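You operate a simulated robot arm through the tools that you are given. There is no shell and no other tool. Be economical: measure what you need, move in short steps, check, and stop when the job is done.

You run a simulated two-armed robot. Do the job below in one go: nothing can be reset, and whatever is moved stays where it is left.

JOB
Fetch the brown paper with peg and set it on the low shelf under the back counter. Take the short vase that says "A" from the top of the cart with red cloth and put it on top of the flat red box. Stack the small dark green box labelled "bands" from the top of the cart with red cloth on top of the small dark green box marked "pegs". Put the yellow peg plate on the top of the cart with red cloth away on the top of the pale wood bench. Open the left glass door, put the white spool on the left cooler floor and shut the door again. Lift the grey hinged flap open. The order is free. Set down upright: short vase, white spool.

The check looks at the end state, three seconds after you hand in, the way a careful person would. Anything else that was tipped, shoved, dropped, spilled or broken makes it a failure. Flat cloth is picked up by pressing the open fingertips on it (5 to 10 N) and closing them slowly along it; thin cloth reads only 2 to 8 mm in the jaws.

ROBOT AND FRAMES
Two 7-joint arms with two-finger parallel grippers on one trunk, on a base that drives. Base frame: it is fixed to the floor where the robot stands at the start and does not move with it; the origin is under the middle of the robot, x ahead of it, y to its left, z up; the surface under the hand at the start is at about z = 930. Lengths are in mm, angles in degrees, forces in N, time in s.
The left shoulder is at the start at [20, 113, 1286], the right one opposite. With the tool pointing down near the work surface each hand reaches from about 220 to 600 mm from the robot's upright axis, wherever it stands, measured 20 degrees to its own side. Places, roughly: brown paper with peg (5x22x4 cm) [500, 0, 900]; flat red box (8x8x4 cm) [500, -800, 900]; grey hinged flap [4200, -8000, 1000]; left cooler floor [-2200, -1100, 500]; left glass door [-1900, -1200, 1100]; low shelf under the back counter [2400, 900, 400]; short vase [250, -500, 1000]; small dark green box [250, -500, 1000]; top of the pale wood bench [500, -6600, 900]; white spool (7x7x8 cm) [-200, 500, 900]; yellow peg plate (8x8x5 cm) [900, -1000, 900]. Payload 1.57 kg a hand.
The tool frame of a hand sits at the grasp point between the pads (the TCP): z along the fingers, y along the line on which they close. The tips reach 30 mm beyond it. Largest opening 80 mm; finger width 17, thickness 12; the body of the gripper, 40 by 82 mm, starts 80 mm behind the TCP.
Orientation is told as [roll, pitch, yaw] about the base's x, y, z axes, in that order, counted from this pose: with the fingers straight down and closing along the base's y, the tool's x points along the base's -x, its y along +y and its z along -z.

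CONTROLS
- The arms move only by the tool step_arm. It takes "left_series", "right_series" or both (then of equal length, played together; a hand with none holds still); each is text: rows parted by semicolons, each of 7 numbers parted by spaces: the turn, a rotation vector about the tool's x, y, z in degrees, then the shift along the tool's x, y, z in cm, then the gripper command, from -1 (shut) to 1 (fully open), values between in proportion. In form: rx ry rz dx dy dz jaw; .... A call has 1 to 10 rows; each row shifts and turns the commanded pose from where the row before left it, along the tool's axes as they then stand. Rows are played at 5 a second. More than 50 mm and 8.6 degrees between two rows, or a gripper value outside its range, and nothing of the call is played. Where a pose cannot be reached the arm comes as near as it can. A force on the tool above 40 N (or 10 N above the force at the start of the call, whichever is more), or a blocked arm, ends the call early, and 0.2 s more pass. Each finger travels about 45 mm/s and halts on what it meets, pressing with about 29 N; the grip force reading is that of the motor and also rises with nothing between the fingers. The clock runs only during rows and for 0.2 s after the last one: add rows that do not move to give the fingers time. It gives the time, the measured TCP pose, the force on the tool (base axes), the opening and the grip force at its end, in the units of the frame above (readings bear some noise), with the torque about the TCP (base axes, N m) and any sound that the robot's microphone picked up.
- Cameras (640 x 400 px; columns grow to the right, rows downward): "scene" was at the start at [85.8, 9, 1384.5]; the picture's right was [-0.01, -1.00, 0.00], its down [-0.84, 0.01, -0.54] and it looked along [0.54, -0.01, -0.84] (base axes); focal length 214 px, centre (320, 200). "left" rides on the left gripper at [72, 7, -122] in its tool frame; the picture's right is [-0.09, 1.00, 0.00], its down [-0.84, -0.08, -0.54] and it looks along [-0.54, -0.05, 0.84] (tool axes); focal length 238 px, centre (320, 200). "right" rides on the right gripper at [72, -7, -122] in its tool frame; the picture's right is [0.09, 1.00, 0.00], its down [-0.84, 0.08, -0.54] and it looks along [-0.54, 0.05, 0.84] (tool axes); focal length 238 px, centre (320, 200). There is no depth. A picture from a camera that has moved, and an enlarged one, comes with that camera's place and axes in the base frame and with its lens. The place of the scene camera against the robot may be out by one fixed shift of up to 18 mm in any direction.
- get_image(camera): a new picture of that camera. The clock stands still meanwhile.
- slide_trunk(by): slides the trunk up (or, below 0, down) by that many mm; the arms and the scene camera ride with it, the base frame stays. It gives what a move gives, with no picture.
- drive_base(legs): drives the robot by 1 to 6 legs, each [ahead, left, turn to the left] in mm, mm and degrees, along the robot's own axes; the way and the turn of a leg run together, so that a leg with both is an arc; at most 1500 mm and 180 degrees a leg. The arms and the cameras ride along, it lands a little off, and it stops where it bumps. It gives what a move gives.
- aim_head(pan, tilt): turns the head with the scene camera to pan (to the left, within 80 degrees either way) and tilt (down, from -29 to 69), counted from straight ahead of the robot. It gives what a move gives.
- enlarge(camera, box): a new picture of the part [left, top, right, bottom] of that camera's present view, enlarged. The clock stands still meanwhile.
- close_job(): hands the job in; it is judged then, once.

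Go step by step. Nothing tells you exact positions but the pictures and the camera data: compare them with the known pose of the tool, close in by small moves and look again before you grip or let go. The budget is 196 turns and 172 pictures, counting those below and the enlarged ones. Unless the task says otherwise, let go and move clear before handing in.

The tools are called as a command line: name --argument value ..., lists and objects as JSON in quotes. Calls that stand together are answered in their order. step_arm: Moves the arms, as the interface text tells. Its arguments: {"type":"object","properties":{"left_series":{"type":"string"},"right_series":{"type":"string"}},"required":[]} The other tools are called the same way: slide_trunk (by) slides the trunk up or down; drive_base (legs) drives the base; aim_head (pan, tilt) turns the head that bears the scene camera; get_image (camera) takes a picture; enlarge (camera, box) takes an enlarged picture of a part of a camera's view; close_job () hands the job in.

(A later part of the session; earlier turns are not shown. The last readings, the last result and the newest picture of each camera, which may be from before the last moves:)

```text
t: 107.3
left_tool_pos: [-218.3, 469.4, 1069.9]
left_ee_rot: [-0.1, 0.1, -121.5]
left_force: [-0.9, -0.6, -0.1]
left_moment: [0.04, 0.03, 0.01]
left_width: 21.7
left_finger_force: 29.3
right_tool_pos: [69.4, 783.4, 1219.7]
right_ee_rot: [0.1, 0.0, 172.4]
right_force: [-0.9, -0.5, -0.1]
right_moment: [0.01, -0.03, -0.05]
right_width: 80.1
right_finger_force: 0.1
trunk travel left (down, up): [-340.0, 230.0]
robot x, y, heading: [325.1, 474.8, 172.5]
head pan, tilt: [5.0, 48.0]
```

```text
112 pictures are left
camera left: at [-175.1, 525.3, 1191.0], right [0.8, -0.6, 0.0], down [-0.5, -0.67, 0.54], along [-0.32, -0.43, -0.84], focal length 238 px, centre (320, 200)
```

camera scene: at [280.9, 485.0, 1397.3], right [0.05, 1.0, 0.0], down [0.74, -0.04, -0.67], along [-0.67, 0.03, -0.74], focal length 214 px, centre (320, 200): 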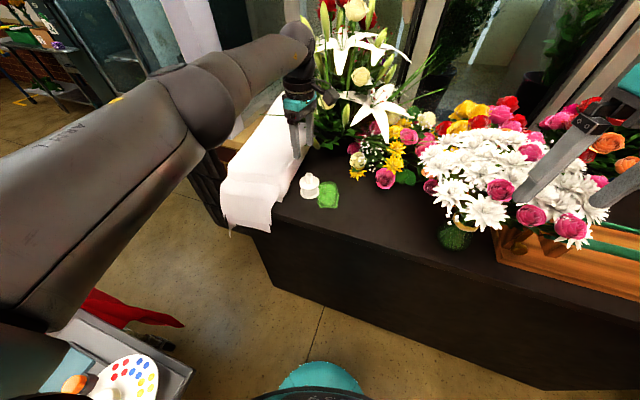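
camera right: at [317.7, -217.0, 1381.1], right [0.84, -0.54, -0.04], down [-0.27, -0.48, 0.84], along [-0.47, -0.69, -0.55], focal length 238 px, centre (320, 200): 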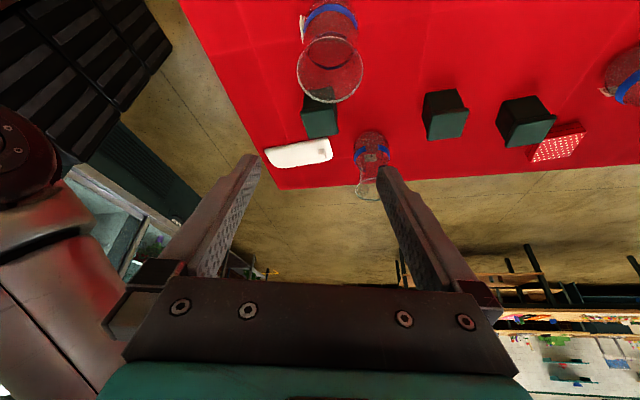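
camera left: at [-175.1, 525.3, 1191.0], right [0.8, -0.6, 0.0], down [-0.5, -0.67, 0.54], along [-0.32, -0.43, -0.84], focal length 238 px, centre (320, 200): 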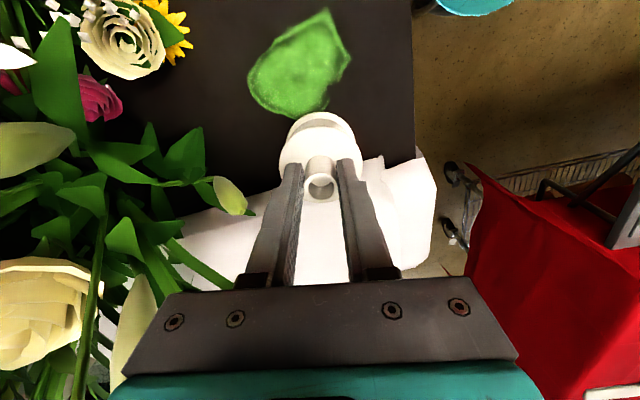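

Spool is held. I'll bring the hand back toward the robot, back off from the flowers, and turn to look for a path to the cooler.

step_arm --left_series "0 0 0 0 0 -4 -1;0 0 0 2.1 3.4 0 -1;0 0 0 2.1 3.4 0 -1;0 0 0 2.1 3.4 0 -1;0 0 0 2.1 3.4 0 -1"

drive_base --legs '[[-180, 0, 0], [0, 0, 50]]'

aim_head --pan 0 --tilt 25

get_image --camera "scene"

```text
t: 108.5
left_tool_pos: [-58.8, 471.6, 1111.8]
left_ee_rot: [-0.1, -0.1, -121.4]
left_force: [-1.0, 0.7, -1.9]
left_moment: [-0.02, -0.02, 0.0]
left_width: 21.5
left_finger_force: 29.2
right_tool_pos: [71.2, 784.7, 1221.1]
right_ee_rot: [0.0, 0.0, 172.3]
right_force: [0.6, 0.2, 0.1]
right_moment: [0.02, 0.0, -0.01]
right_width: 79.8
right_finger_force: 0.1
trunk travel left (down, up): [-340.0, 230.0]
robot x, y, heading: [321.1, 472.4, 172.3]
head pan, tilt: [5.0, 48.0]
```

```text
t: 112.3
left_tool_pos: [262.2, 154.3, 1110.2]
left_ee_rot: [-0.1, 0.2, -70.9]
left_force: [1.0, 0.9, -1.2]
left_moment: [0.01, 0.03, 0.0]
left_width: 21.4
left_finger_force: 29.4
right_tool_pos: [102.7, 454.3, 1220.0]
right_ee_rot: [0.0, 0.0, -137.1]
right_force: [0.0, 0.3, 0.3]
right_moment: [0.0, -0.04, 0.01]
right_width: 79.9
right_finger_force: 0.2
trunk travel left (down, up): [-340.0, 230.0]
robot x, y, heading: [501.7, 455.7, -137.0]
head pan, tilt: [5.0, 48.0]
```

```text
t: 113.2
left_tool_pos: [261.9, 153.2, 1110.9]
left_ee_rot: [-0.1, 0.1, -70.9]
left_force: [-0.1, 0.0, -0.8]
left_moment: [0.02, -0.02, -0.02]
left_width: 21.9
left_finger_force: 29.2
right_tool_pos: [101.5, 453.4, 1220.6]
right_ee_rot: [0.0, 0.0, -137.1]
right_force: [-0.4, -0.6, -0.5]
right_moment: [0.01, 0.01, 0.01]
right_width: 80.3
right_finger_force: 0.2
trunk travel left (down, up): [-340.0, 230.0]
robot x, y, heading: [500.7, 455.0, -137.0]
head pan, tilt: [0.0, 25.0]
```

```text
111 pictures are left
camera scene: at [432.8, 391.4, 1432.0], right [-0.68, 0.73, 0.0], down [0.31, 0.29, -0.91], along [-0.66, -0.62, -0.42], focal length 214 px, centre (320, 200)
```

scene: 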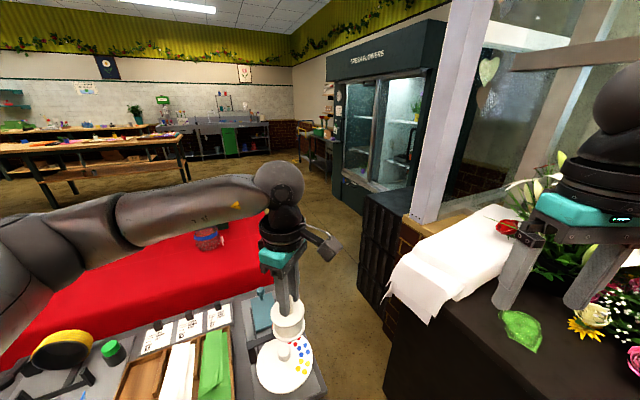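

The way to the cooler is between the cart end and the crates. I'll retrace my known safe path: turn to heading -22, go to (281,592) and back to the origin.

drive_base --legs '[[0, 0, 115], [-254, 45, 0], [-38, -654, 8]]'

```text
t: 123.0
left_tool_pos: [404.8, -54.9, 1110.0]
left_ee_rot: [-0.1, 0.1, 50.0]
left_force: [0.3, -0.2, -1.1]
left_moment: [0.02, -0.04, 0.0]
left_width: 21.8
left_finger_force: 28.6
right_tool_pos: [229.5, -344.3, 1219.9]
right_ee_rot: [0.1, 0.0, -16.3]
right_force: [-0.8, 0.8, -0.2]
right_moment: [0.02, 0.01, -0.01]
right_width: 80.1
right_finger_force: 0.2
trunk travel left (down, up): [-340.0, 230.0]
robot x, y, heading: [25.5, -2.9, -16.2]
head pan, tilt: [0.0, 25.0]
```

drive_base --legs '[[-272, -336, 0], [-123, -400, 0], [0, 0, -147]]'

get_image --camera "scene"

```text
t: 133.9
left_tool_pos: [-910.5, -755.4, 1109.8]
left_ee_rot: [-0.2, 0.1, -98.8]
left_force: [0.5, -0.1, -0.6]
left_moment: [0.01, 0.0, -0.02]
left_width: 21.4
left_finger_force: 28.9
right_tool_pos: [-911.1, -415.7, 1219.1]
right_ee_rot: [0.0, 0.0, -165.1]
right_force: [-0.2, -0.4, 0.5]
right_moment: [-0.01, 0.03, 0.03]
right_width: 80.0
right_finger_force: 0.1
trunk travel left (down, up): [-340.0, 230.0]
robot x, y, heading: [-560.9, -602.7, -165.5]
head pan, tilt: [0.0, 25.0]
```

```text
110 pictures are left
camera scene: at [-651.6, -621.7, 1432.0], right [-0.26, 0.97, 0.0], down [0.41, 0.11, -0.91], along [-0.88, -0.23, -0.42], focal length 214 px, centre (320, 200)
```

scene: 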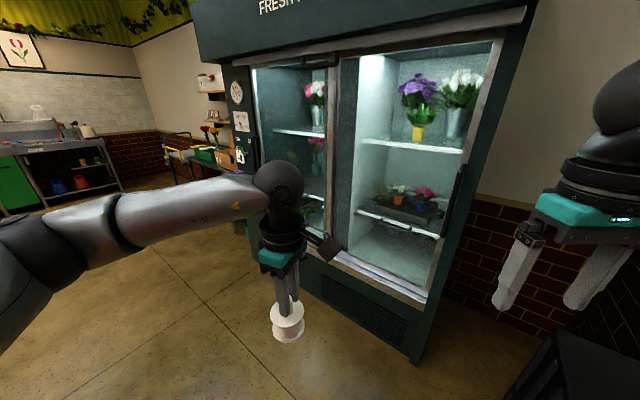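

Cooler's right corner is at about (-1540,-230), its front facing azimuth -20. I'll move in front of the left door.

drive_base --legs '[[500, 600, 0], [200, 90, -34]]'

get_image --camera "scene"

```text
t: 139.7
left_tool_pos: [-1453.9, -1324.1, 1111.1]
left_ee_rot: [-0.1, 0.1, -132.1]
left_force: [-0.4, -0.1, -0.6]
left_moment: [0.01, -0.04, 0.02]
left_width: 21.9
left_finger_force: 28.6
right_tool_pos: [-1269.5, -1040.3, 1220.7]
right_ee_rot: [0.0, 0.1, 161.8]
right_force: [0.8, -0.1, -0.1]
right_moment: [-0.02, -0.01, -0.01]
right_width: 79.7
right_finger_force: 0.1
trunk travel left (down, up): [-340.0, 230.0]
robot x, y, heading: [-1080.2, -1391.7, 161.7]
head pan, tilt: [0.0, 25.0]
```

```text
109 pictures are left
camera scene: at [-1168.6, -1348.5, 1432.0], right [0.31, 0.95, 0.0], down [0.4, -0.13, -0.91], along [-0.86, 0.28, -0.42], focal length 214 px, centre (320, 200)
```

scene: 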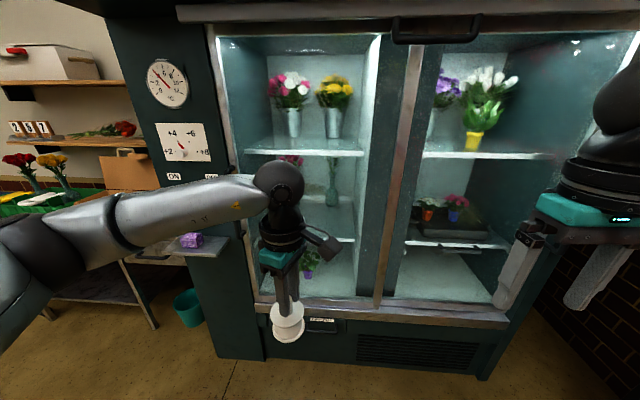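

step_arm --left_series "0 0 0 0 0 4 -1;0 0 0 0 0 4 -1;0 0 0 0 0 4 -1;0 0 0 0 0 4 -1"

aim_head --pan 8 --tilt 20

enlarge --camera "scene" --box '[180, 0, 500, 200]'

enlarge --camera "scene" --box '[180, 200, 500, 400]'

```text
t: 140.7
left_tool_pos: [-1453.2, -1322.1, 949.5]
left_ee_rot: [0.0, 0.0, -132.0]
left_force: [-0.1, 0.6, -0.8]
left_moment: [0.02, 0.0, -0.04]
left_width: 21.8
left_finger_force: 29.2
right_tool_pos: [-1268.3, -1041.1, 1220.4]
right_ee_rot: [0.0, 0.0, 161.7]
right_force: [-0.1, -0.1, 0.0]
right_moment: [0.0, 0.02, 0.0]
right_width: 80.1
right_finger_force: 0.0
trunk travel left (down, up): [-340.0, 230.0]
robot x, y, heading: [-1076.1, -1389.4, 161.8]
head pan, tilt: [0.0, 25.0]
```

```text
t: 141.4
left_tool_pos: [-1452.5, -1321.6, 950.2]
left_ee_rot: [-0.1, 0.0, -132.0]
left_force: [-0.8, -0.1, -0.2]
left_moment: [0.04, -0.02, -0.01]
left_width: 21.7
left_finger_force: 28.7
right_tool_pos: [-1268.6, -1039.4, 1219.8]
right_ee_rot: [0.0, 0.0, 161.8]
right_force: [0.5, -1.0, -0.3]
right_moment: [0.02, 0.01, -0.03]
right_width: 79.9
right_finger_force: 0.0
trunk travel left (down, up): [-340.0, 230.0]
robot x, y, heading: [-1080.8, -1391.0, 161.6]
head pan, tilt: [8.0, 20.0]
```

```text
2.00 times, centred on (340, 100) of scene
camera zoom: at [-1172.3, -1360.8, 1440.1], right [0.18, 0.98, 0.0], down [0.34, -0.06, -0.94], along [-0.92, 0.17, -0.34], focal length 429 px, centre (280, 400)
```

zoom: 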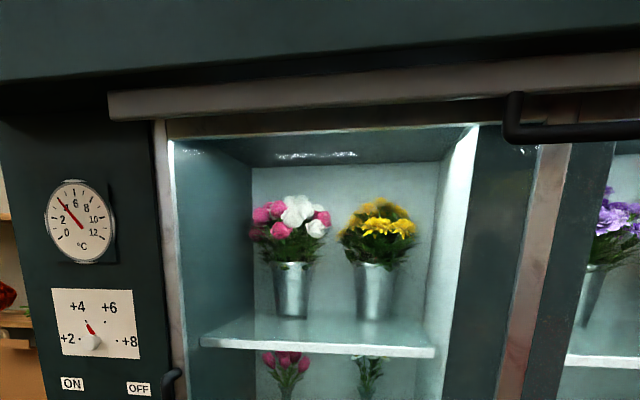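

```text
2.00 times, centred on (340, 300) of scene
camera zoom: at [-1172.3, -1360.8, 1440.1], right [0.18, 0.98, 0.0], down [0.34, -0.06, -0.94], along [-0.92, 0.17, -0.34], focal length 429 px, centre (280, 0)
```

zoom: 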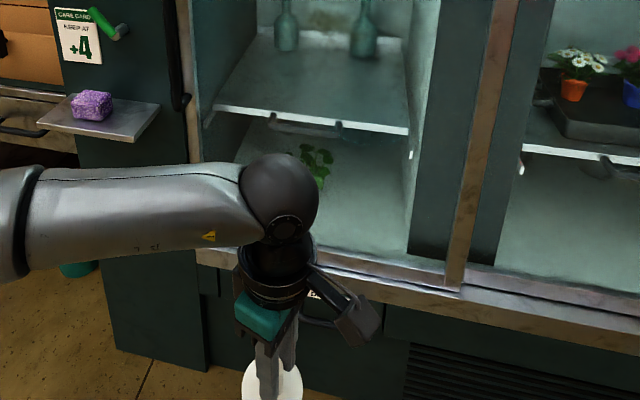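

The doors are sliding glass: the left door has a vertical bar handle at its left edge near (-1960,-1440), z 910-1215. I'll point the right hand forward (horizontal), and move the spool hand out to the left.

step_arm --left_series "0 0 0 -3.4 2.75 0 -1;0 0 0 -3.4 2.75 0 -1;0 0 0 -3.4 2.75 0 -1;0 0 0 -3.4 2.75 0 -1;0 0 0 -3.4 2.75 0 -1;0 0 0 -3.4 2.75 0 -1;0 0 0 0 0 0 -1;0 0 0 0 0 0 -1;0 0 0 0 0 0 -1;0 0 0 0 0 0 -1" --right_series "0 -8.5 0 0 0 0 1;0 -8.5 0 0 0 0 1;0 -8.5 0 0 0 0 1;0 -8.5 0 0 0 0 1;0 -8.5 0 0 0 0 1;0 -8.5 0 0 0 0 1;0 -8.5 0 0 0 0 1;0 -8.5 0 0 0 0 1;0 -8.5 0 0 0 0 1;0 -8.5 0 0 0 0 1"

get_image --camera "right"

```text
t: 143.6
left_tool_pos: [-1467.1, -1585.7, 950.9]
left_ee_rot: [-0.1, 0.0, -132.0]
left_force: [0.4, 0.3, -0.4]
left_moment: [-0.02, -0.01, -0.02]
left_width: 21.7
left_finger_force: 29.3
right_tool_pos: [-1330.2, -938.2, 1268.6]
right_ee_rot: [1.0, -85.2, 161.0]
right_force: [0.5, 0.3, -0.2]
right_moment: [-0.04, -0.02, 0.0]
right_width: 80.1
right_finger_force: 0.1
right hand out of reach, approached as far as the arm can: row 4, 5, 6, 7, 8, 9, 10
trunk travel left (down, up): [-340.0, 230.0]
robot x, y, heading: [-1073.6, -1389.9, 161.4]
head pan, tilt: [8.0, 20.0]
```

```text
106 pictures are left
camera right: at [-1206.1, -973.3, 1207.4], right [-0.3, -0.95, -0.09], down [0.42, -0.22, 0.88], along [-0.85, 0.23, 0.47], focal length 238 px, centre (320, 200)
```

right: 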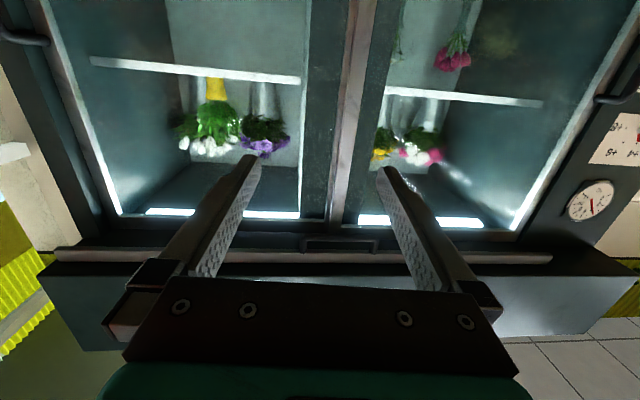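

Left handle end confirmed at (-1965,-1437,1200). A small side shelf protrudes on the left, so I raise the spool hand, then drive closer.

step_arm --left_series "0 0 0 0 0 -4 -1;0 0 0 0 0 -4 -1;0 0 0 0 0 -4 -1" --right_series "0 0 0 0 0 0 1;0 0 0 0 0 0 1;0 0 0 0 0 0 1"

drive_base --legs '[[300, 220, -2]]'

aim_head --pan 0 --tilt 40

get_image --camera "scene"

```text
t: 144.4
left_tool_pos: [-1469.0, -1585.6, 1071.5]
left_ee_rot: [-0.1, -0.1, -132.1]
left_force: [-0.1, -1.0, -0.9]
left_moment: [-0.01, 0.04, 0.01]
left_width: 21.5
left_finger_force: 28.9
right_tool_pos: [-1329.7, -938.0, 1269.1]
right_ee_rot: [0.2, -85.0, 161.5]
right_force: [0.2, -0.4, -0.1]
right_moment: [0.03, -0.01, -0.01]
right_width: 80.2
right_finger_force: 0.0
trunk travel left (down, up): [-340.0, 230.0]
robot x, y, heading: [-1075.2, -1388.9, 161.8]
head pan, tilt: [8.0, 20.0]
```

```text
t: 146.8
left_tool_pos: [-1837.0, -1678.1, 1069.7]
left_ee_rot: [-0.1, 0.1, -134.1]
left_force: [0.3, 0.0, -1.3]
left_moment: [0.03, 0.02, 0.01]
left_width: 21.8
left_finger_force: 28.7
right_tool_pos: [-1675.4, -1037.3, 1268.7]
right_ee_rot: [0.0, -85.0, 159.7]
right_force: [-0.7, 1.2, 0.0]
right_moment: [0.02, 0.01, 0.0]
right_width: 80.0
right_finger_force: 0.2
trunk travel left (down, up): [-340.0, 230.0]
robot x, y, heading: [-1439.9, -1499.3, 159.8]
head pan, tilt: [8.0, 20.0]
```

```text
t: 147.6
left_tool_pos: [-1836.9, -1679.1, 1070.8]
left_ee_rot: [-0.1, 0.0, -134.1]
left_force: [0.6, -0.4, -1.8]
left_moment: [0.01, -0.02, 0.01]
left_width: 22.0
left_finger_force: 29.0
right_tool_pos: [-1674.9, -1038.2, 1268.4]
right_ee_rot: [0.0, -85.0, 159.6]
right_force: [0.6, -0.9, -0.1]
right_moment: [-0.02, -0.01, 0.01]
right_width: 80.0
right_finger_force: 0.1
trunk travel left (down, up): [-340.0, 230.0]
robot x, y, heading: [-1434.4, -1497.8, 159.6]
head pan, tilt: [0.0, 40.0]
```

```text
105 pictures are left
camera scene: at [-1521.4, -1456.3, 1408.8], right [0.35, 0.94, 0.0], down [0.6, -0.22, -0.77], along [-0.72, 0.27, -0.64], focal length 214 px, centre (320, 200)
```

scene: 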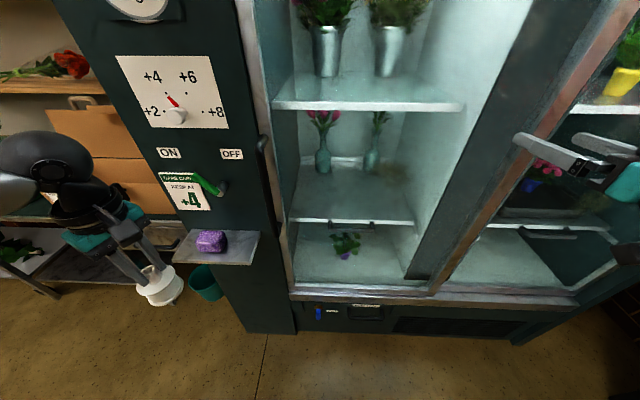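

Clear view: handle is ~516 ahead, 131 left of the robot. I'll swing the right hand across to in front of it.

step_arm --right_series "0 0 0 1.8 4.6 0 1;0 0 0 1.8 4.6 0 1;0 0 0 1.8 4.6 0 1;0 0 0 1.8 4.6 0 1;0 0 0 1.8 4.6 0 1;0 0 0 1.8 4.6 0 1;0 0 0 1.8 4.6 0 1;0 0 0 1.8 4.6 0 1;0 0 0 1.8 4.6 0 1;0 0 0 1.8 4.6 0 1"

get_image --camera "scene"

get_image --camera "right"

```text
t: 149.8
left_tool_pos: [-1837.4, -1679.5, 1071.3]
left_ee_rot: [-0.2, 0.1, -134.1]
left_force: [-0.5, 0.0, -1.3]
left_moment: [-0.04, 0.02, 0.01]
left_width: 21.6
left_finger_force: 28.7
right_tool_pos: [-1717.8, -1063.3, 1238.3]
right_ee_rot: [0.2, -84.9, 159.6]
right_force: [0.5, 0.0, 0.4]
right_moment: [0.01, 0.03, -0.02]
right_width: 80.0
right_finger_force: 0.0
right hand out of reach, approached as far as the arm can: row 1, 2, 3, 4, 5, 6, 7, 8, 9, 10
trunk travel left (down, up): [-340.0, 230.0]
robot x, y, heading: [-1437.8, -1499.5, 159.4]
head pan, tilt: [0.0, 40.0]
```

```text
104 pictures are left
camera scene: at [-1521.3, -1456.3, 1408.7], right [0.35, 0.94, 0.0], down [0.6, -0.22, -0.77], along [-0.72, 0.27, -0.64], focal length 214 px, centre (320, 200)
```

scene: 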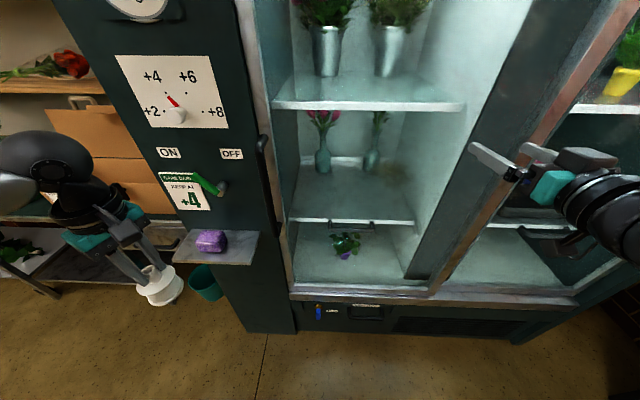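

```text
103 pictures are left
camera right: at [-1595.1, -1102.7, 1176.8], right [-0.34, -0.94, -0.09], down [0.41, -0.23, 0.88], along [-0.85, 0.26, 0.46], focal length 238 px, centre (320, 200)
```

right: 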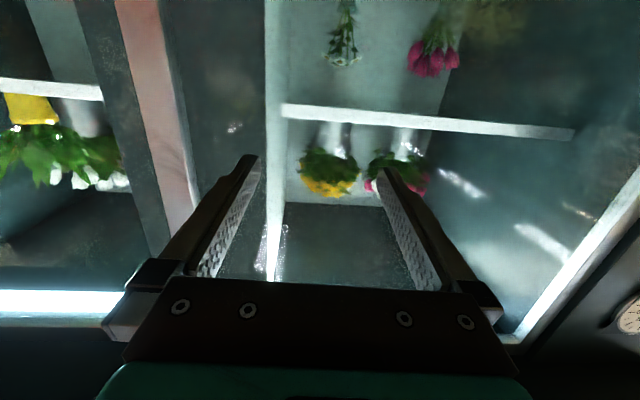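

The crossing is out of reach. Instead I'll shift the robot left so the handle lies in front of the right hand, and later open the door by driving sideways.

drive_base --legs '[[-20, 425, 0]]'

step_arm --right_series "0 0 0 3 0 0 1;0 0 0 3 0 0 1;0 0 0 3 0 0 1;0 0 0 3 0 0 1;0 0 0 0 0 0 1"

aim_head --pan -35 --tilt 40

get_image --camera "scene"

get_image --camera "right"

```text
t: 152.4
left_tool_pos: [-1968.0, -2083.8, 1069.4]
left_ee_rot: [0.0, 0.1, -134.5]
left_force: [-0.3, 0.7, -1.2]
left_moment: [0.04, 0.01, 0.01]
left_width: 21.9
left_finger_force: 29.1
right_tool_pos: [-1846.4, -1467.6, 1239.1]
right_ee_rot: [0.0, -84.9, 159.4]
right_force: [-0.3, 0.6, 0.1]
right_moment: [-0.01, -0.02, 0.02]
right_width: 80.6
right_finger_force: 0.0
trunk travel left (down, up): [-340.0, 230.0]
robot x, y, heading: [-1570.1, -1902.5, 159.4]
head pan, tilt: [0.0, 40.0]
```

```text
t: 153.7
left_tool_pos: [-1968.6, -2083.7, 1070.2]
left_ee_rot: [-0.1, 0.0, -134.5]
left_force: [0.7, -0.4, -0.9]
left_moment: [0.03, 0.0, -0.03]
left_width: 21.3
left_finger_force: 28.9
right_tool_pos: [-1796.4, -1452.1, 1143.9]
right_ee_rot: [0.2, -84.8, 159.2]
right_force: [-0.2, 0.7, -0.1]
right_moment: [0.03, 0.0, 0.01]
right_width: 80.1
right_finger_force: 0.1
right hand out of reach, approached as far as the arm can: row 1, 2, 3, 4
trunk travel left (down, up): [-340.0, 230.0]
robot x, y, heading: [-1568.5, -1907.2, 159.2]
head pan, tilt: [0.0, 40.0]
```

```text
t: 154.7
left_tool_pos: [-1969.2, -2083.0, 1070.5]
left_ee_rot: [-0.1, 0.1, -134.4]
left_force: [0.2, 1.0, -1.3]
left_moment: [0.0, 0.01, -0.01]
left_width: 21.4
left_finger_force: 29.0
right_tool_pos: [-1796.8, -1451.6, 1143.7]
right_ee_rot: [0.3, -84.9, 159.2]
right_force: [0.3, 1.2, 0.6]
right_moment: [-0.02, -0.03, 0.0]
right_width: 80.0
right_finger_force: 0.1
trunk travel left (down, up): [-340.0, 230.0]
robot x, y, heading: [-1569.4, -1904.2, 159.4]
head pan, tilt: [-35.0, 40.0]
```

```text
102 pictures are left
camera scene: at [-1621.1, -1822.0, 1408.7], right [0.83, 0.56, 0.0], down [0.36, -0.53, -0.77], along [-0.43, 0.63, -0.64], focal length 214 px, centre (320, 200)
```

scene: 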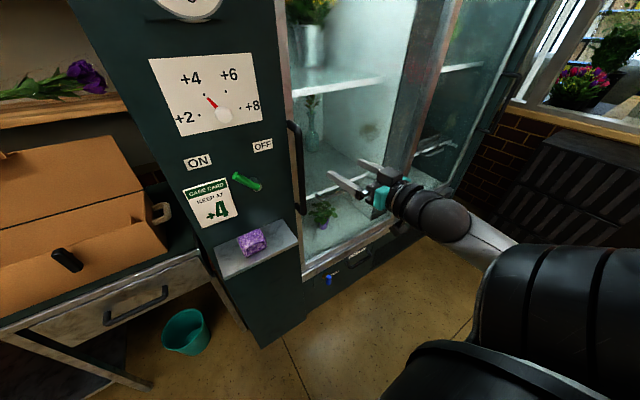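

```text
101 pictures are left
camera right: at [-1674.2, -1491.7, 1082.3], right [-0.34, -0.94, -0.09], down [0.41, -0.24, 0.88], along [-0.85, 0.26, 0.46], focal length 238 px, centre (320, 200)
```

right: 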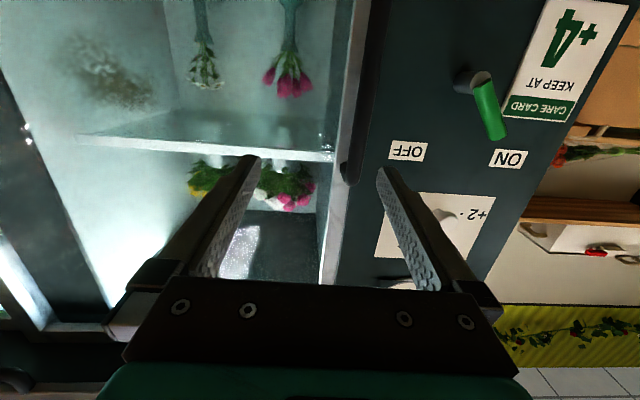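

Handle is 50 mm left of and ~160 mm beyond the right TCP. Aligning and approaching.

step_arm --right_series "0 0 0 1 2.5 0 1;0 0 0 1 2.5 2 1;0 0 0 0 0 4 1;0 0 0 0 0 4 1;0 0 0 0 0 0 1"

get_image --camera "right"

get_image --camera "scene"

```text
t: 155.9
left_tool_pos: [-1968.1, -2083.9, 1071.5]
left_ee_rot: [-0.1, 0.1, -134.5]
left_force: [0.5, 0.6, -1.0]
left_moment: [-0.03, 0.0, 0.02]
left_width: 21.5
left_finger_force: 28.9
right_tool_pos: [-1823.8, -1427.2, 1168.3]
right_ee_rot: [0.5, -84.9, 158.9]
right_force: [0.2, 0.5, 0.3]
right_moment: [-0.02, -0.04, 0.03]
right_width: 79.9
right_finger_force: 0.0
right hand out of reach, approached as far as the arm can: row 1, 2, 3, 4
trunk travel left (down, up): [-340.0, 230.0]
robot x, y, heading: [-1565.8, -1906.1, 159.1]
head pan, tilt: [-35.0, 40.0]
```

```text
100 pictures are left
camera right: at [-1700.9, -1465.0, 1107.1], right [-0.34, -0.94, -0.09], down [0.41, -0.24, 0.88], along [-0.85, 0.26, 0.46], focal length 238 px, centre (320, 200)
```

right: 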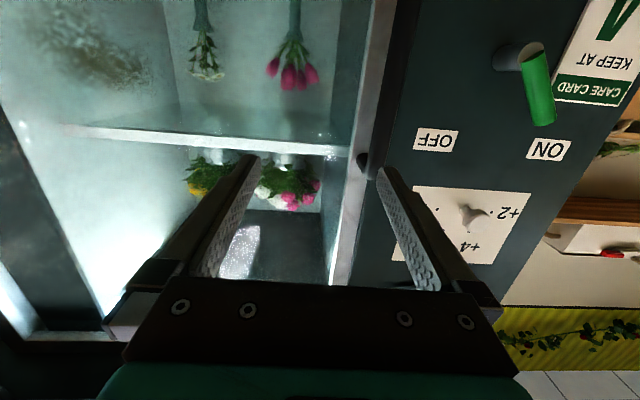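

```text
99 pictures are left
camera scene: at [-1620.9, -1822.1, 1408.7], right [0.83, 0.56, 0.0], down [0.36, -0.53, -0.77], along [-0.43, 0.63, -0.64], focal length 214 px, centre (320, 200)
```

scene: 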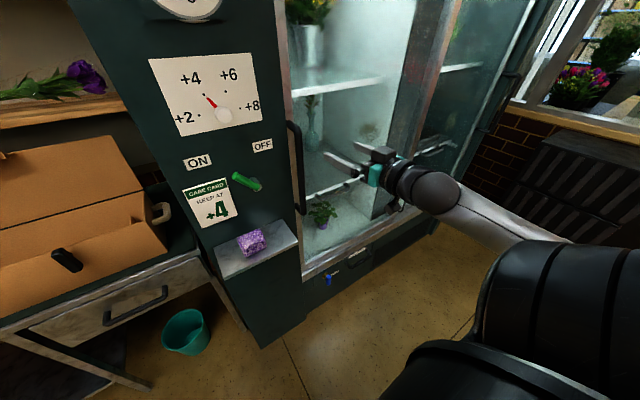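

The horizontal pose is hard for this arm; a 45° slanted hand will straddle the bar as well. Re-pitching.

step_arm --right_series "0 8 0 0 0 0 1;0 8 0 0 0 0 1;0 8 0 0 0 0 1;0 8 0 0 0 0 1;0 8 0 0 0 0 1;0 0 0 0 3 0 1;0 0 0 0 3 0 1;0 0 0 0 3 0 1;0 0 0 0 0 0 1"

get_image --camera "right"

```text
t: 157.9
left_tool_pos: [-1969.0, -2083.1, 1071.5]
left_ee_rot: [0.0, -0.1, -134.4]
left_force: [-0.3, 0.2, -0.6]
left_moment: [0.01, 0.0, 0.0]
left_width: 21.6
left_finger_force: 29.0
right_tool_pos: [-1854.0, -1510.2, 1168.3]
right_ee_rot: [0.0, -44.8, 159.4]
right_force: [0.5, 1.0, 0.4]
right_moment: [0.01, 0.0, 0.0]
right_width: 80.2
right_finger_force: 0.0
trunk travel left (down, up): [-340.0, 230.0]
robot x, y, heading: [-1571.3, -1906.8, 159.5]
head pan, tilt: [-35.0, 40.0]
```

```text
98 pictures are left
camera right: at [-1722.8, -1553.0, 1204.4], right [-0.29, -0.96, -0.06], down [-0.22, 0.0, 0.97], along [-0.93, 0.3, -0.21], focal length 238 px, centre (320, 200)
```

right: 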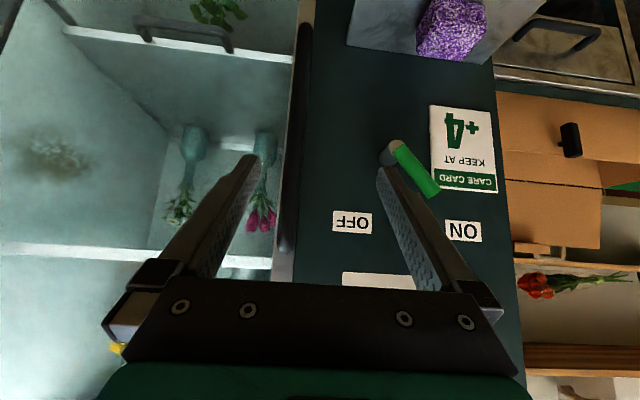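

Now it reaches. The handle is 27 mm right of the hand's axis, ~130 mm ahead; moving in so the fingers straddle the bar.

step_arm --right_series "0 0 0 0 -2.7 0 1;0 0 0 -0.6 0 3.5 1;0 0 0 -0.6 0 3.5 1;0 0 0 -0.6 0 3.5 1;0 0 0 0 0 0 1"

get_image --camera "right"

get_image --camera "scene"

```text
t: 159.1
left_tool_pos: [-1968.7, -2082.5, 1071.4]
left_ee_rot: [-0.1, 0.0, -134.6]
left_force: [0.1, 0.1, -0.7]
left_moment: [-0.03, 0.01, -0.01]
left_width: 21.8
left_finger_force: 29.2
right_tool_pos: [-1924.7, -1453.5, 1105.7]
right_ee_rot: [0.1, -45.0, 159.5]
right_force: [-0.9, 0.5, -0.3]
right_moment: [0.0, 0.0, 0.0]
right_width: 79.8
right_finger_force: 0.1
trunk travel left (down, up): [-340.0, 230.0]
robot x, y, heading: [-1570.0, -1907.3, 159.1]
head pan, tilt: [-35.0, 40.0]
```

```text
97 pictures are left
camera right: at [-1794.3, -1496.9, 1140.8], right [-0.29, -0.96, -0.06], down [-0.22, 0.0, 0.97], along [-0.93, 0.3, -0.21], focal length 238 px, centre (320, 200)
```

right: 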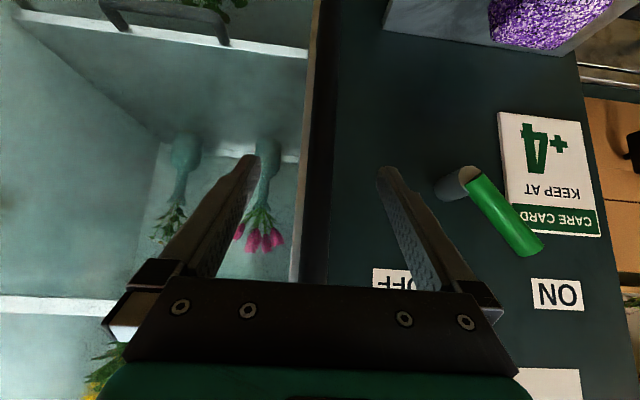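

```text
96 pictures are left
camera scene: at [-1620.5, -1822.0, 1408.8], right [0.83, 0.56, 0.0], down [0.36, -0.53, -0.77], along [-0.43, 0.63, -0.64], focal length 214 px, centre (320, 200)
```

scene: 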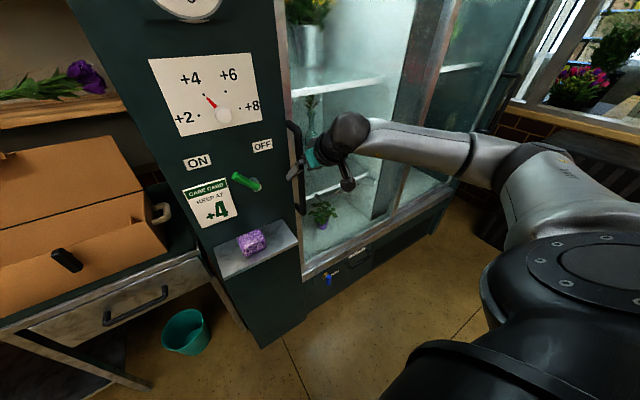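

The bar is between the fingers. Advancing 35 mm and closing to verify capture.

step_arm --right_series "0 0 0 -1.3 0 1.3 1;0 0 0 -1.2 0 1.2 0.3;0 0 0 0 0 0 -0.3;0 0 0 0 0 0 -1;0 0 0 0 0 0 -1;0 0 0 0 0 0 -1"

get_image --camera "right"

```text
t: 160.5
left_tool_pos: [-1969.1, -2083.9, 1070.7]
left_ee_rot: [0.0, 0.1, -134.4]
left_force: [0.5, 0.6, -1.2]
left_moment: [0.03, 0.01, 0.01]
left_width: 21.5
left_finger_force: 29.1
right_tool_pos: [-1960.9, -1442.1, 1106.6]
right_ee_rot: [0.1, -45.0, 159.5]
right_force: [-1.9, -1.3, -0.6]
right_moment: [0.04, -0.05, 0.04]
right_width: 19.9
right_finger_force: 24.7
trunk travel left (down, up): [-340.0, 230.0]
robot x, y, heading: [-1576.0, -1905.3, 159.1]
head pan, tilt: [-35.0, 40.0]
```

```text
95 pictures are left
camera right: at [-1828.4, -1484.5, 1141.1], right [-0.29, -0.96, -0.06], down [-0.22, 0.0, 0.97], along [-0.93, 0.29, -0.21], focal length 238 px, centre (320, 200)
```

right: 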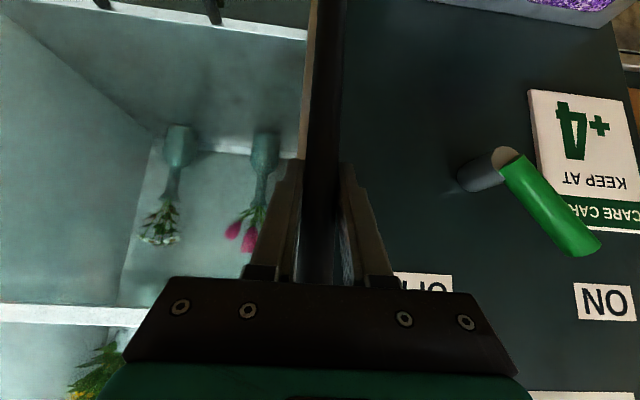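

Handle is gripped (20 mm). I'll test sliding the door to the right by 60 mm with the arm.

step_arm --right_series "0 0 0 0 -2 0 -1;0 0 0 0 -2 0 -1;0 0 0 0 -2 0 -1;0 0 0 0 0 0 -1"

get_image --camera "scene"

```text
t: 161.5
left_tool_pos: [-1968.0, -2084.1, 1070.7]
left_ee_rot: [0.0, 0.0, -134.6]
left_force: [0.4, 0.2, -1.2]
left_moment: [0.01, 0.04, 0.01]
left_width: 21.6
left_finger_force: 29.0
right_tool_pos: [-1936.1, -1384.9, 1105.6]
right_ee_rot: [-0.1, -44.8, 159.4]
right_force: [6.4, -5.2, 1.0]
right_moment: [-0.42, -0.87, 0.02]
right_width: 20.0
right_finger_force: 33.6
trunk travel left (down, up): [-340.0, 230.0]
robot x, y, heading: [-1571.2, -1903.7, 159.2]
head pan, tilt: [-35.0, 40.0]
```

```text
94 pictures are left
camera scene: at [-1619.9, -1822.7, 1408.8], right [0.83, 0.56, 0.0], down [0.36, -0.53, -0.77], along [-0.43, 0.63, -0.64], focal length 214 px, centre (320, 200)
```

scene: 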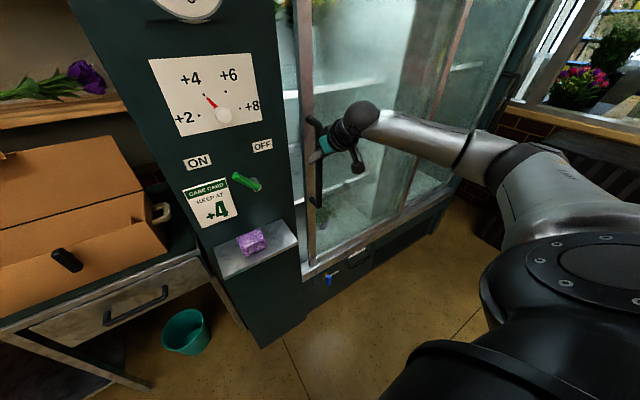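

The door slides. Now driving right 400 mm while holding it.

drive_base --legs '[[0, -380, 0]]'

aim_head --pan 0 --tilt 45

get_image --camera "scene"

```text
t: 163.9
left_tool_pos: [-1830.9, -1725.2, 1071.6]
left_ee_rot: [-0.2, -0.1, -134.8]
left_force: [-0.5, -0.2, -0.7]
left_moment: [0.01, 0.04, -0.01]
left_width: 21.6
left_finger_force: 29.1
right_tool_pos: [-1795.9, -1025.4, 1108.4]
right_ee_rot: [-0.2, -45.0, 158.9]
right_force: [23.1, -2.3, 0.3]
right_moment: [-0.14, 0.1, 0.02]
right_width: 19.8
right_finger_force: 33.4
trunk travel left (down, up): [-340.0, 230.0]
robot x, y, heading: [-1436.6, -1549.3, 158.8]
head pan, tilt: [-35.0, 40.0]
```

```text
t: 164.9
left_tool_pos: [-1830.7, -1724.3, 1071.3]
left_ee_rot: [-0.3, 0.0, -134.8]
left_force: [-0.2, -0.2, -1.1]
left_moment: [0.0, -0.01, 0.0]
left_width: 21.6
left_finger_force: 29.0
right_tool_pos: [-1795.5, -1025.1, 1107.6]
right_ee_rot: [-0.3, -45.0, 159.0]
right_force: [14.4, -1.4, 6.5]
right_moment: [-0.54, -0.51, 0.0]
right_width: 19.6
right_finger_force: 33.1
trunk travel left (down, up): [-340.0, 230.0]
robot x, y, heading: [-1435.8, -1543.3, 158.8]
head pan, tilt: [0.0, 45.0]
```

```text
93 pictures are left
camera scene: at [-1509.9, -1507.1, 1401.7], right [0.36, 0.93, 0.0], down [0.66, -0.25, -0.71], along [-0.66, 0.26, -0.71], focal length 214 px, centre (320, 200)
```

scene: 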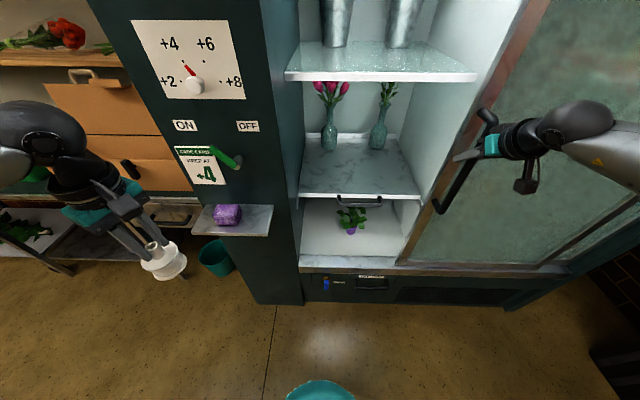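

Door open ~440 mm. I'll zoom on the cooler floor.

enlarge --camera "scene" --box '[280, 130, 440, 290]'

```text
2.50 times, centred on (360, 210) of scene
camera zoom: at [-1509.9, -1507.1, 1401.7], right [0.36, 0.93, 0.0], down [0.66, -0.25, -0.71], along [-0.66, 0.26, -0.71], focal length 536 px, centre (220, 175)
```

zoom: 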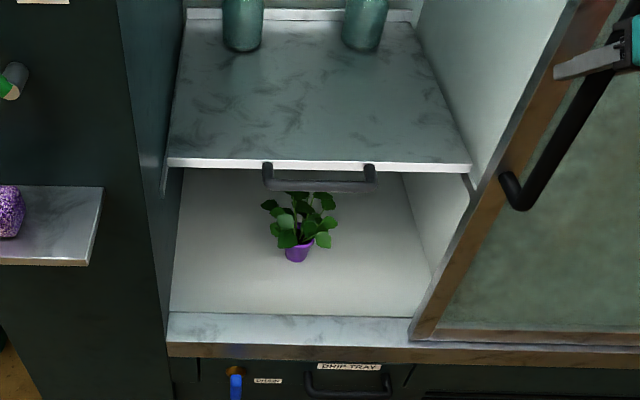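

The floor's front area left of the plant is free. I'll release the door, retract the right hand, then drive closer and lower the trunk.

step_arm --right_series "0 0 0 0 0 0 0;0 0 0 0 0 0 0.7;0 0 0 0 0 0 0.7;0 0 0 3.4 0 -3.4 0.7;0 0 0 3.4 0 -3.4 0.7;0 0 0 3.4 0 -3.4 0.7;0 0 0 3.4 0 -3.4 0.7;0 0 0 3.4 0 -3.4 0.7"

get_image --camera "scene"

```text
t: 166.7
left_tool_pos: [-1834.7, -1724.5, 1070.1]
left_ee_rot: [-0.1, 0.0, -134.9]
left_force: [-0.1, -0.4, -1.3]
left_moment: [0.0, 0.0, 0.03]
left_width: 21.5
left_finger_force: 29.2
right_tool_pos: [-1574.9, -1100.6, 1106.2]
right_ee_rot: [0.0, -44.8, 158.9]
right_force: [-0.4, -0.8, -0.5]
right_moment: [0.01, 0.03, 0.01]
right_width: 67.9
right_finger_force: 0.1
right hand out of reach, approached as far as the arm can: row 8
trunk travel left (down, up): [-340.0, 230.0]
robot x, y, heading: [-1434.6, -1547.5, 158.9]
head pan, tilt: [0.0, 45.0]
```

```text
91 pictures are left
camera scene: at [-1512.2, -1506.6, 1401.5], right [0.36, 0.93, 0.0], down [0.66, -0.25, -0.71], along [-0.66, 0.25, -0.71], focal length 214 px, centre (320, 200)
```

scene: 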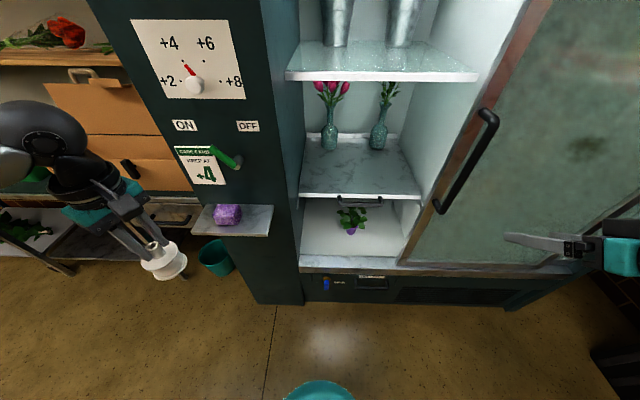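

Lowering the trunk and bringing the spool hand in front of the opening.

slide_trunk --by -340

step_arm --left_series "0 0 0 3.85 -1.71 0 -1;0 0 0 3.85 -1.71 0 -1;0 0 0 3.85 -1.71 0 -1;0 0 0 3.85 -1.71 0 -1;0 0 0 3.85 -1.71 0 -1;0 0 0 3.85 -1.71 0 -1;0 0 0 3.85 -1.71 0 -1;0 0 0 3.85 -1.71 0 -1"

step_arm --left_series "6.86 -3.05 0 0 0 0 -1;6.86 -3.05 0 0 0 0 -1;6.86 -3.05 0 0 0 0 -1;6.86 -3.05 0 0 0 0 -1;0 0 0 0 0 0 -1"

get_image --camera "scene"

```text
t: 170.0
left_tool_pos: [-1833.2, -1724.2, 729.9]
left_ee_rot: [-0.1, 0.1, -134.8]
left_force: [-0.7, 0.2, -0.6]
left_moment: [-0.05, -0.01, 0.01]
left_width: 21.6
left_finger_force: 29.1
right_tool_pos: [-1575.3, -1099.2, 765.8]
right_ee_rot: [-0.1, -44.8, 158.9]
right_force: [-0.1, 0.2, -0.1]
right_moment: [-0.01, 0.02, -0.04]
right_width: 67.8
right_finger_force: 0.1
trunk travel left (down, up): [0.0, 570.0]
robot x, y, heading: [-1438.6, -1548.3, 158.7]
head pan, tilt: [0.0, 45.0]
```

```text
t: 171.8
left_tool_pos: [-1712.3, -1410.4, 730.8]
left_ee_rot: [-0.2, 0.1, -134.7]
left_force: [0.0, 0.5, -1.0]
left_moment: [0.02, -0.01, -0.02]
left_width: 21.4
left_finger_force: 29.1
right_tool_pos: [-1575.5, -1100.1, 765.2]
right_ee_rot: [-0.2, -44.8, 158.9]
right_force: [-0.3, -0.1, 0.0]
right_moment: [-0.02, 0.03, -0.02]
right_width: 67.9
right_finger_force: 0.1
trunk travel left (down, up): [0.0, 570.0]
robot x, y, heading: [-1433.4, -1549.7, 158.7]
head pan, tilt: [0.0, 45.0]
```

```text
t: 173.0
left_tool_pos: [-1712.8, -1411.6, 731.9]
left_ee_rot: [-28.0, -11.7, -131.7]
left_force: [1.1, -0.7, -0.3]
left_moment: [-0.04, -0.01, -0.01]
left_width: 21.6
left_finger_force: 28.8
right_tool_pos: [-1575.7, -1099.3, 766.0]
right_ee_rot: [-0.3, -44.7, 159.0]
right_force: [0.9, 0.2, 0.1]
right_moment: [-0.04, -0.03, -0.01]
right_width: 68.0
right_finger_force: 0.0
trunk travel left (down, up): [0.0, 570.0]
robot x, y, heading: [-1431.0, -1546.1, 158.9]
head pan, tilt: [0.0, 45.0]
```

```text
90 pictures are left
camera scene: at [-1512.8, -1506.2, 1061.5], right [0.36, 0.93, 0.0], down [0.66, -0.25, -0.71], along [-0.66, 0.25, -0.71], focal length 214 px, centre (320, 200)
```

scene: 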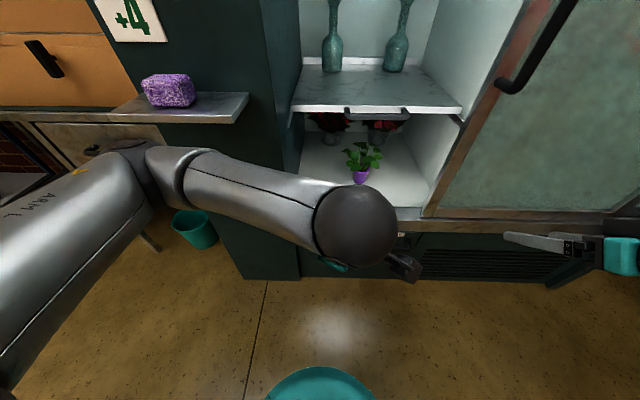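

The forearm comes in sideways and would hit the side panel. I'll move the robot right so the left arm reaches more straight ahead: first ease the tilt to 20° and shift the hand left.

step_arm --left_series "-4.57 2.03 0 0 0 0 -1;-4.57 2.03 0 0 0 0 -1;0 0 0 -4.2 1.87 0 -1;0 0 0 -4.2 1.87 0 -1;0 0 0 -4.2 1.87 0 -1;0 0 0 -4.2 1.87 0 -1;0 0 0 -4.2 1.87 0 -1;0 0 0 -4.2 1.87 0 -1"

drive_base --legs '[[0, -276, 0.5]]'

step_arm --left_series "0 0 0 -0.76 -1.72 3.5 -1;0 0 0 -1.15 -2.58 1.0 -1;0 0 0 -1.15 -2.58 1.0 -1;0 0 0 0 0 0 -1"

get_image --camera "scene"

```text
t: 174.8
left_tool_pos: [-1818.1, -1664.4, 729.4]
left_ee_rot: [-18.5, -7.9, -133.4]
left_force: [-1.4, 0.6, -0.8]
left_moment: [-0.02, -0.03, -0.01]
left_width: 21.3
left_finger_force: 29.2
left hand out of reach, approached as far as the arm can: row 6
right_tool_pos: [-1575.8, -1100.0, 766.0]
right_ee_rot: [-0.2, -44.9, 159.0]
right_force: [0.7, -0.1, 0.1]
right_moment: [0.01, -0.01, 0.02]
right_width: 68.0
right_finger_force: 0.1
trunk travel left (down, up): [0.0, 570.0]
robot x, y, heading: [-1434.9, -1548.0, 158.9]
head pan, tilt: [0.0, 45.0]
```

```text
t: 176.8
left_tool_pos: [-1718.0, -1408.1, 729.0]
left_ee_rot: [-18.5, -7.9, -132.9]
left_force: [0.2, -0.4, -0.8]
left_moment: [0.01, -0.01, 0.0]
left_width: 21.5
left_finger_force: 29.3
right_tool_pos: [-1482.2, -841.4, 765.5]
right_ee_rot: [-0.2, -44.8, 159.6]
right_force: [-0.2, 0.2, -0.8]
right_moment: [-0.01, -0.04, -0.01]
right_width: 67.7
right_finger_force: 0.1
trunk travel left (down, up): [0.0, 570.0]
robot x, y, heading: [-1340.1, -1291.6, 159.6]
head pan, tilt: [0.0, 45.0]
```

```text
t: 177.8
left_tool_pos: [-1801.7, -1378.7, 705.5]
left_ee_rot: [-18.5, -7.9, -132.9]
left_force: [0.4, 0.7, -1.0]
left_moment: [0.04, -0.01, -0.02]
left_width: 21.2
left_finger_force: 29.3
right_tool_pos: [-1480.6, -841.0, 765.7]
right_ee_rot: [-0.2, -44.8, 159.6]
right_force: [-0.5, 0.3, 0.1]
right_moment: [-0.02, 0.03, 0.02]
right_width: 68.0
right_finger_force: 0.0
trunk travel left (down, up): [0.0, 570.0]
robot x, y, heading: [-1334.7, -1287.6, 159.7]
head pan, tilt: [0.0, 45.0]
```

```text
89 pictures are left
camera scene: at [-1414.5, -1247.0, 1061.5], right [0.35, 0.94, 0.0], down [0.66, -0.25, -0.71], along [-0.66, 0.25, -0.71], focal length 214 px, centre (320, 200)
```

scene: 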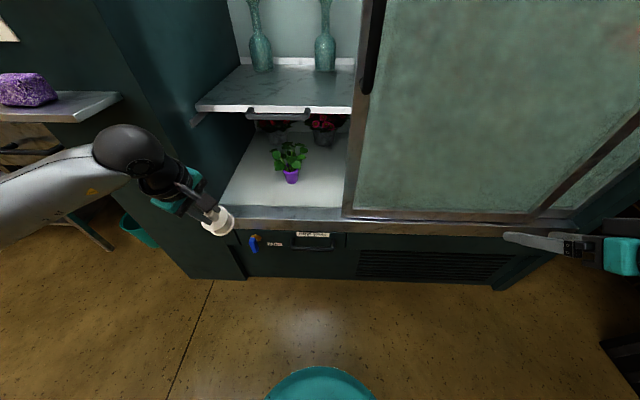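

At full extension the forearm will point straight in. I'll extend and lower the hand here first, before driving in.

step_arm --left_series "0 0 0 -1.07 -2.4 3.97 -1;0 0 0 -1.07 -2.4 3.97 -1;0 0 0 -1.07 -2.4 3.97 -1;0 0 0 0 0 0 -1"

get_image --camera "scene"

```text
t: 178.8
left_tool_pos: [-1912.2, -1335.4, 620.7]
left_ee_rot: [-18.6, -8.0, -132.9]
left_force: [0.2, 0.3, -1.3]
left_moment: [-0.02, -0.02, -0.01]
left_width: 21.0
left_finger_force: 29.1
right_tool_pos: [-1481.0, -840.9, 765.4]
right_ee_rot: [-0.2, -44.8, 159.6]
right_force: [0.4, -1.0, -0.4]
right_moment: [-0.01, -0.01, -0.01]
right_width: 67.9
right_finger_force: 0.0
trunk travel left (down, up): [0.0, 570.0]
robot x, y, heading: [-1336.3, -1287.9, 159.5]
head pan, tilt: [0.0, 45.0]
```

```text
88 pictures are left
camera scene: at [-1414.6, -1246.9, 1061.5], right [0.35, 0.94, 0.0], down [0.66, -0.25, -0.71], along [-0.66, 0.25, -0.71], focal length 214 px, centre (320, 200)
```

scene: 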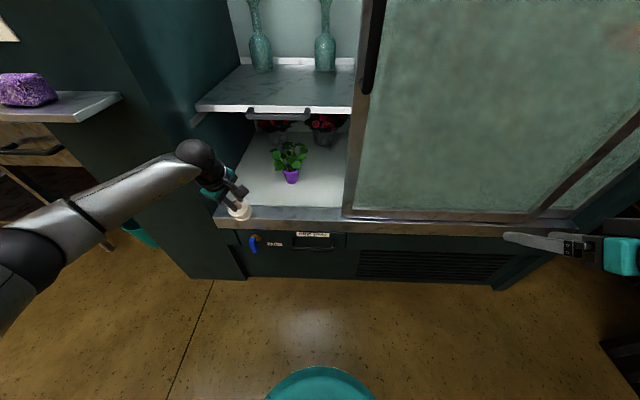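

The arm is now extended with a slim profile. Driving in 160 mm.

drive_base --legs '[[155, -15, 0]]'

get_image --camera "scene"

get_image --camera "left"

```text
t: 180.2
left_tool_pos: [-2050.9, -1265.9, 619.6]
left_ee_rot: [-18.6, -7.9, -132.9]
left_force: [0.0, 0.7, -0.7]
left_moment: [0.02, 0.0, -0.02]
left_width: 21.0
left_finger_force: 29.1
right_tool_pos: [-1620.9, -772.7, 765.9]
right_ee_rot: [-0.2, -44.9, 159.6]
right_force: [-0.1, 0.0, -0.6]
right_moment: [0.0, 0.03, 0.0]
right_width: 68.0
right_finger_force: 0.1
trunk travel left (down, up): [0.0, 570.0]
robot x, y, heading: [-1474.6, -1222.4, 159.5]
head pan, tilt: [0.0, 45.0]
```

```text
87 pictures are left
camera scene: at [-1554.4, -1178.4, 1061.5], right [0.35, 0.94, 0.0], down [0.66, -0.25, -0.71], along [-0.66, 0.25, -0.71], focal length 214 px, centre (320, 200)
```

scene: 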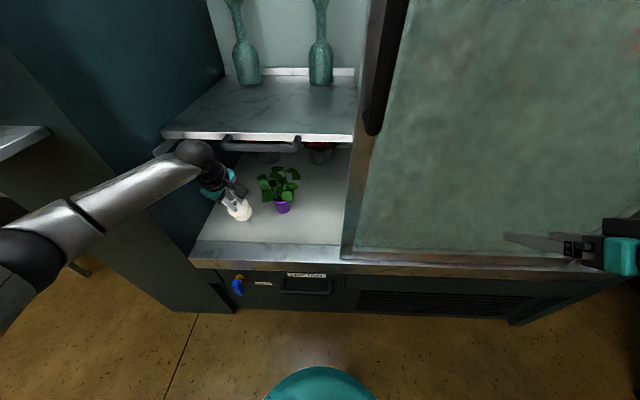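

```text
86 pictures are left
camera left: at [-1958.9, -1234.7, 721.9], right [0.6, -0.74, -0.3], down [-0.44, -0.62, 0.65], along [-0.67, -0.26, -0.7], focal length 238 px, centre (320, 200)
```

left: 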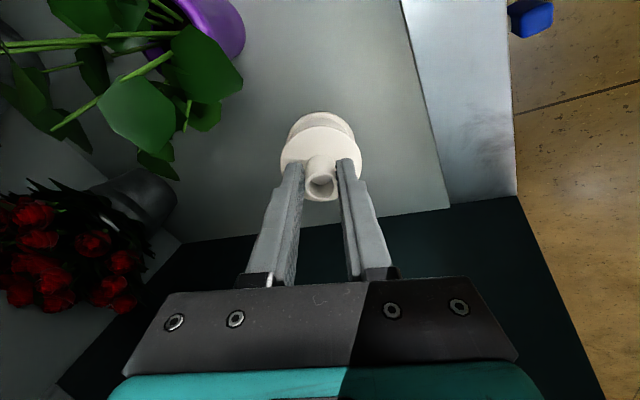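

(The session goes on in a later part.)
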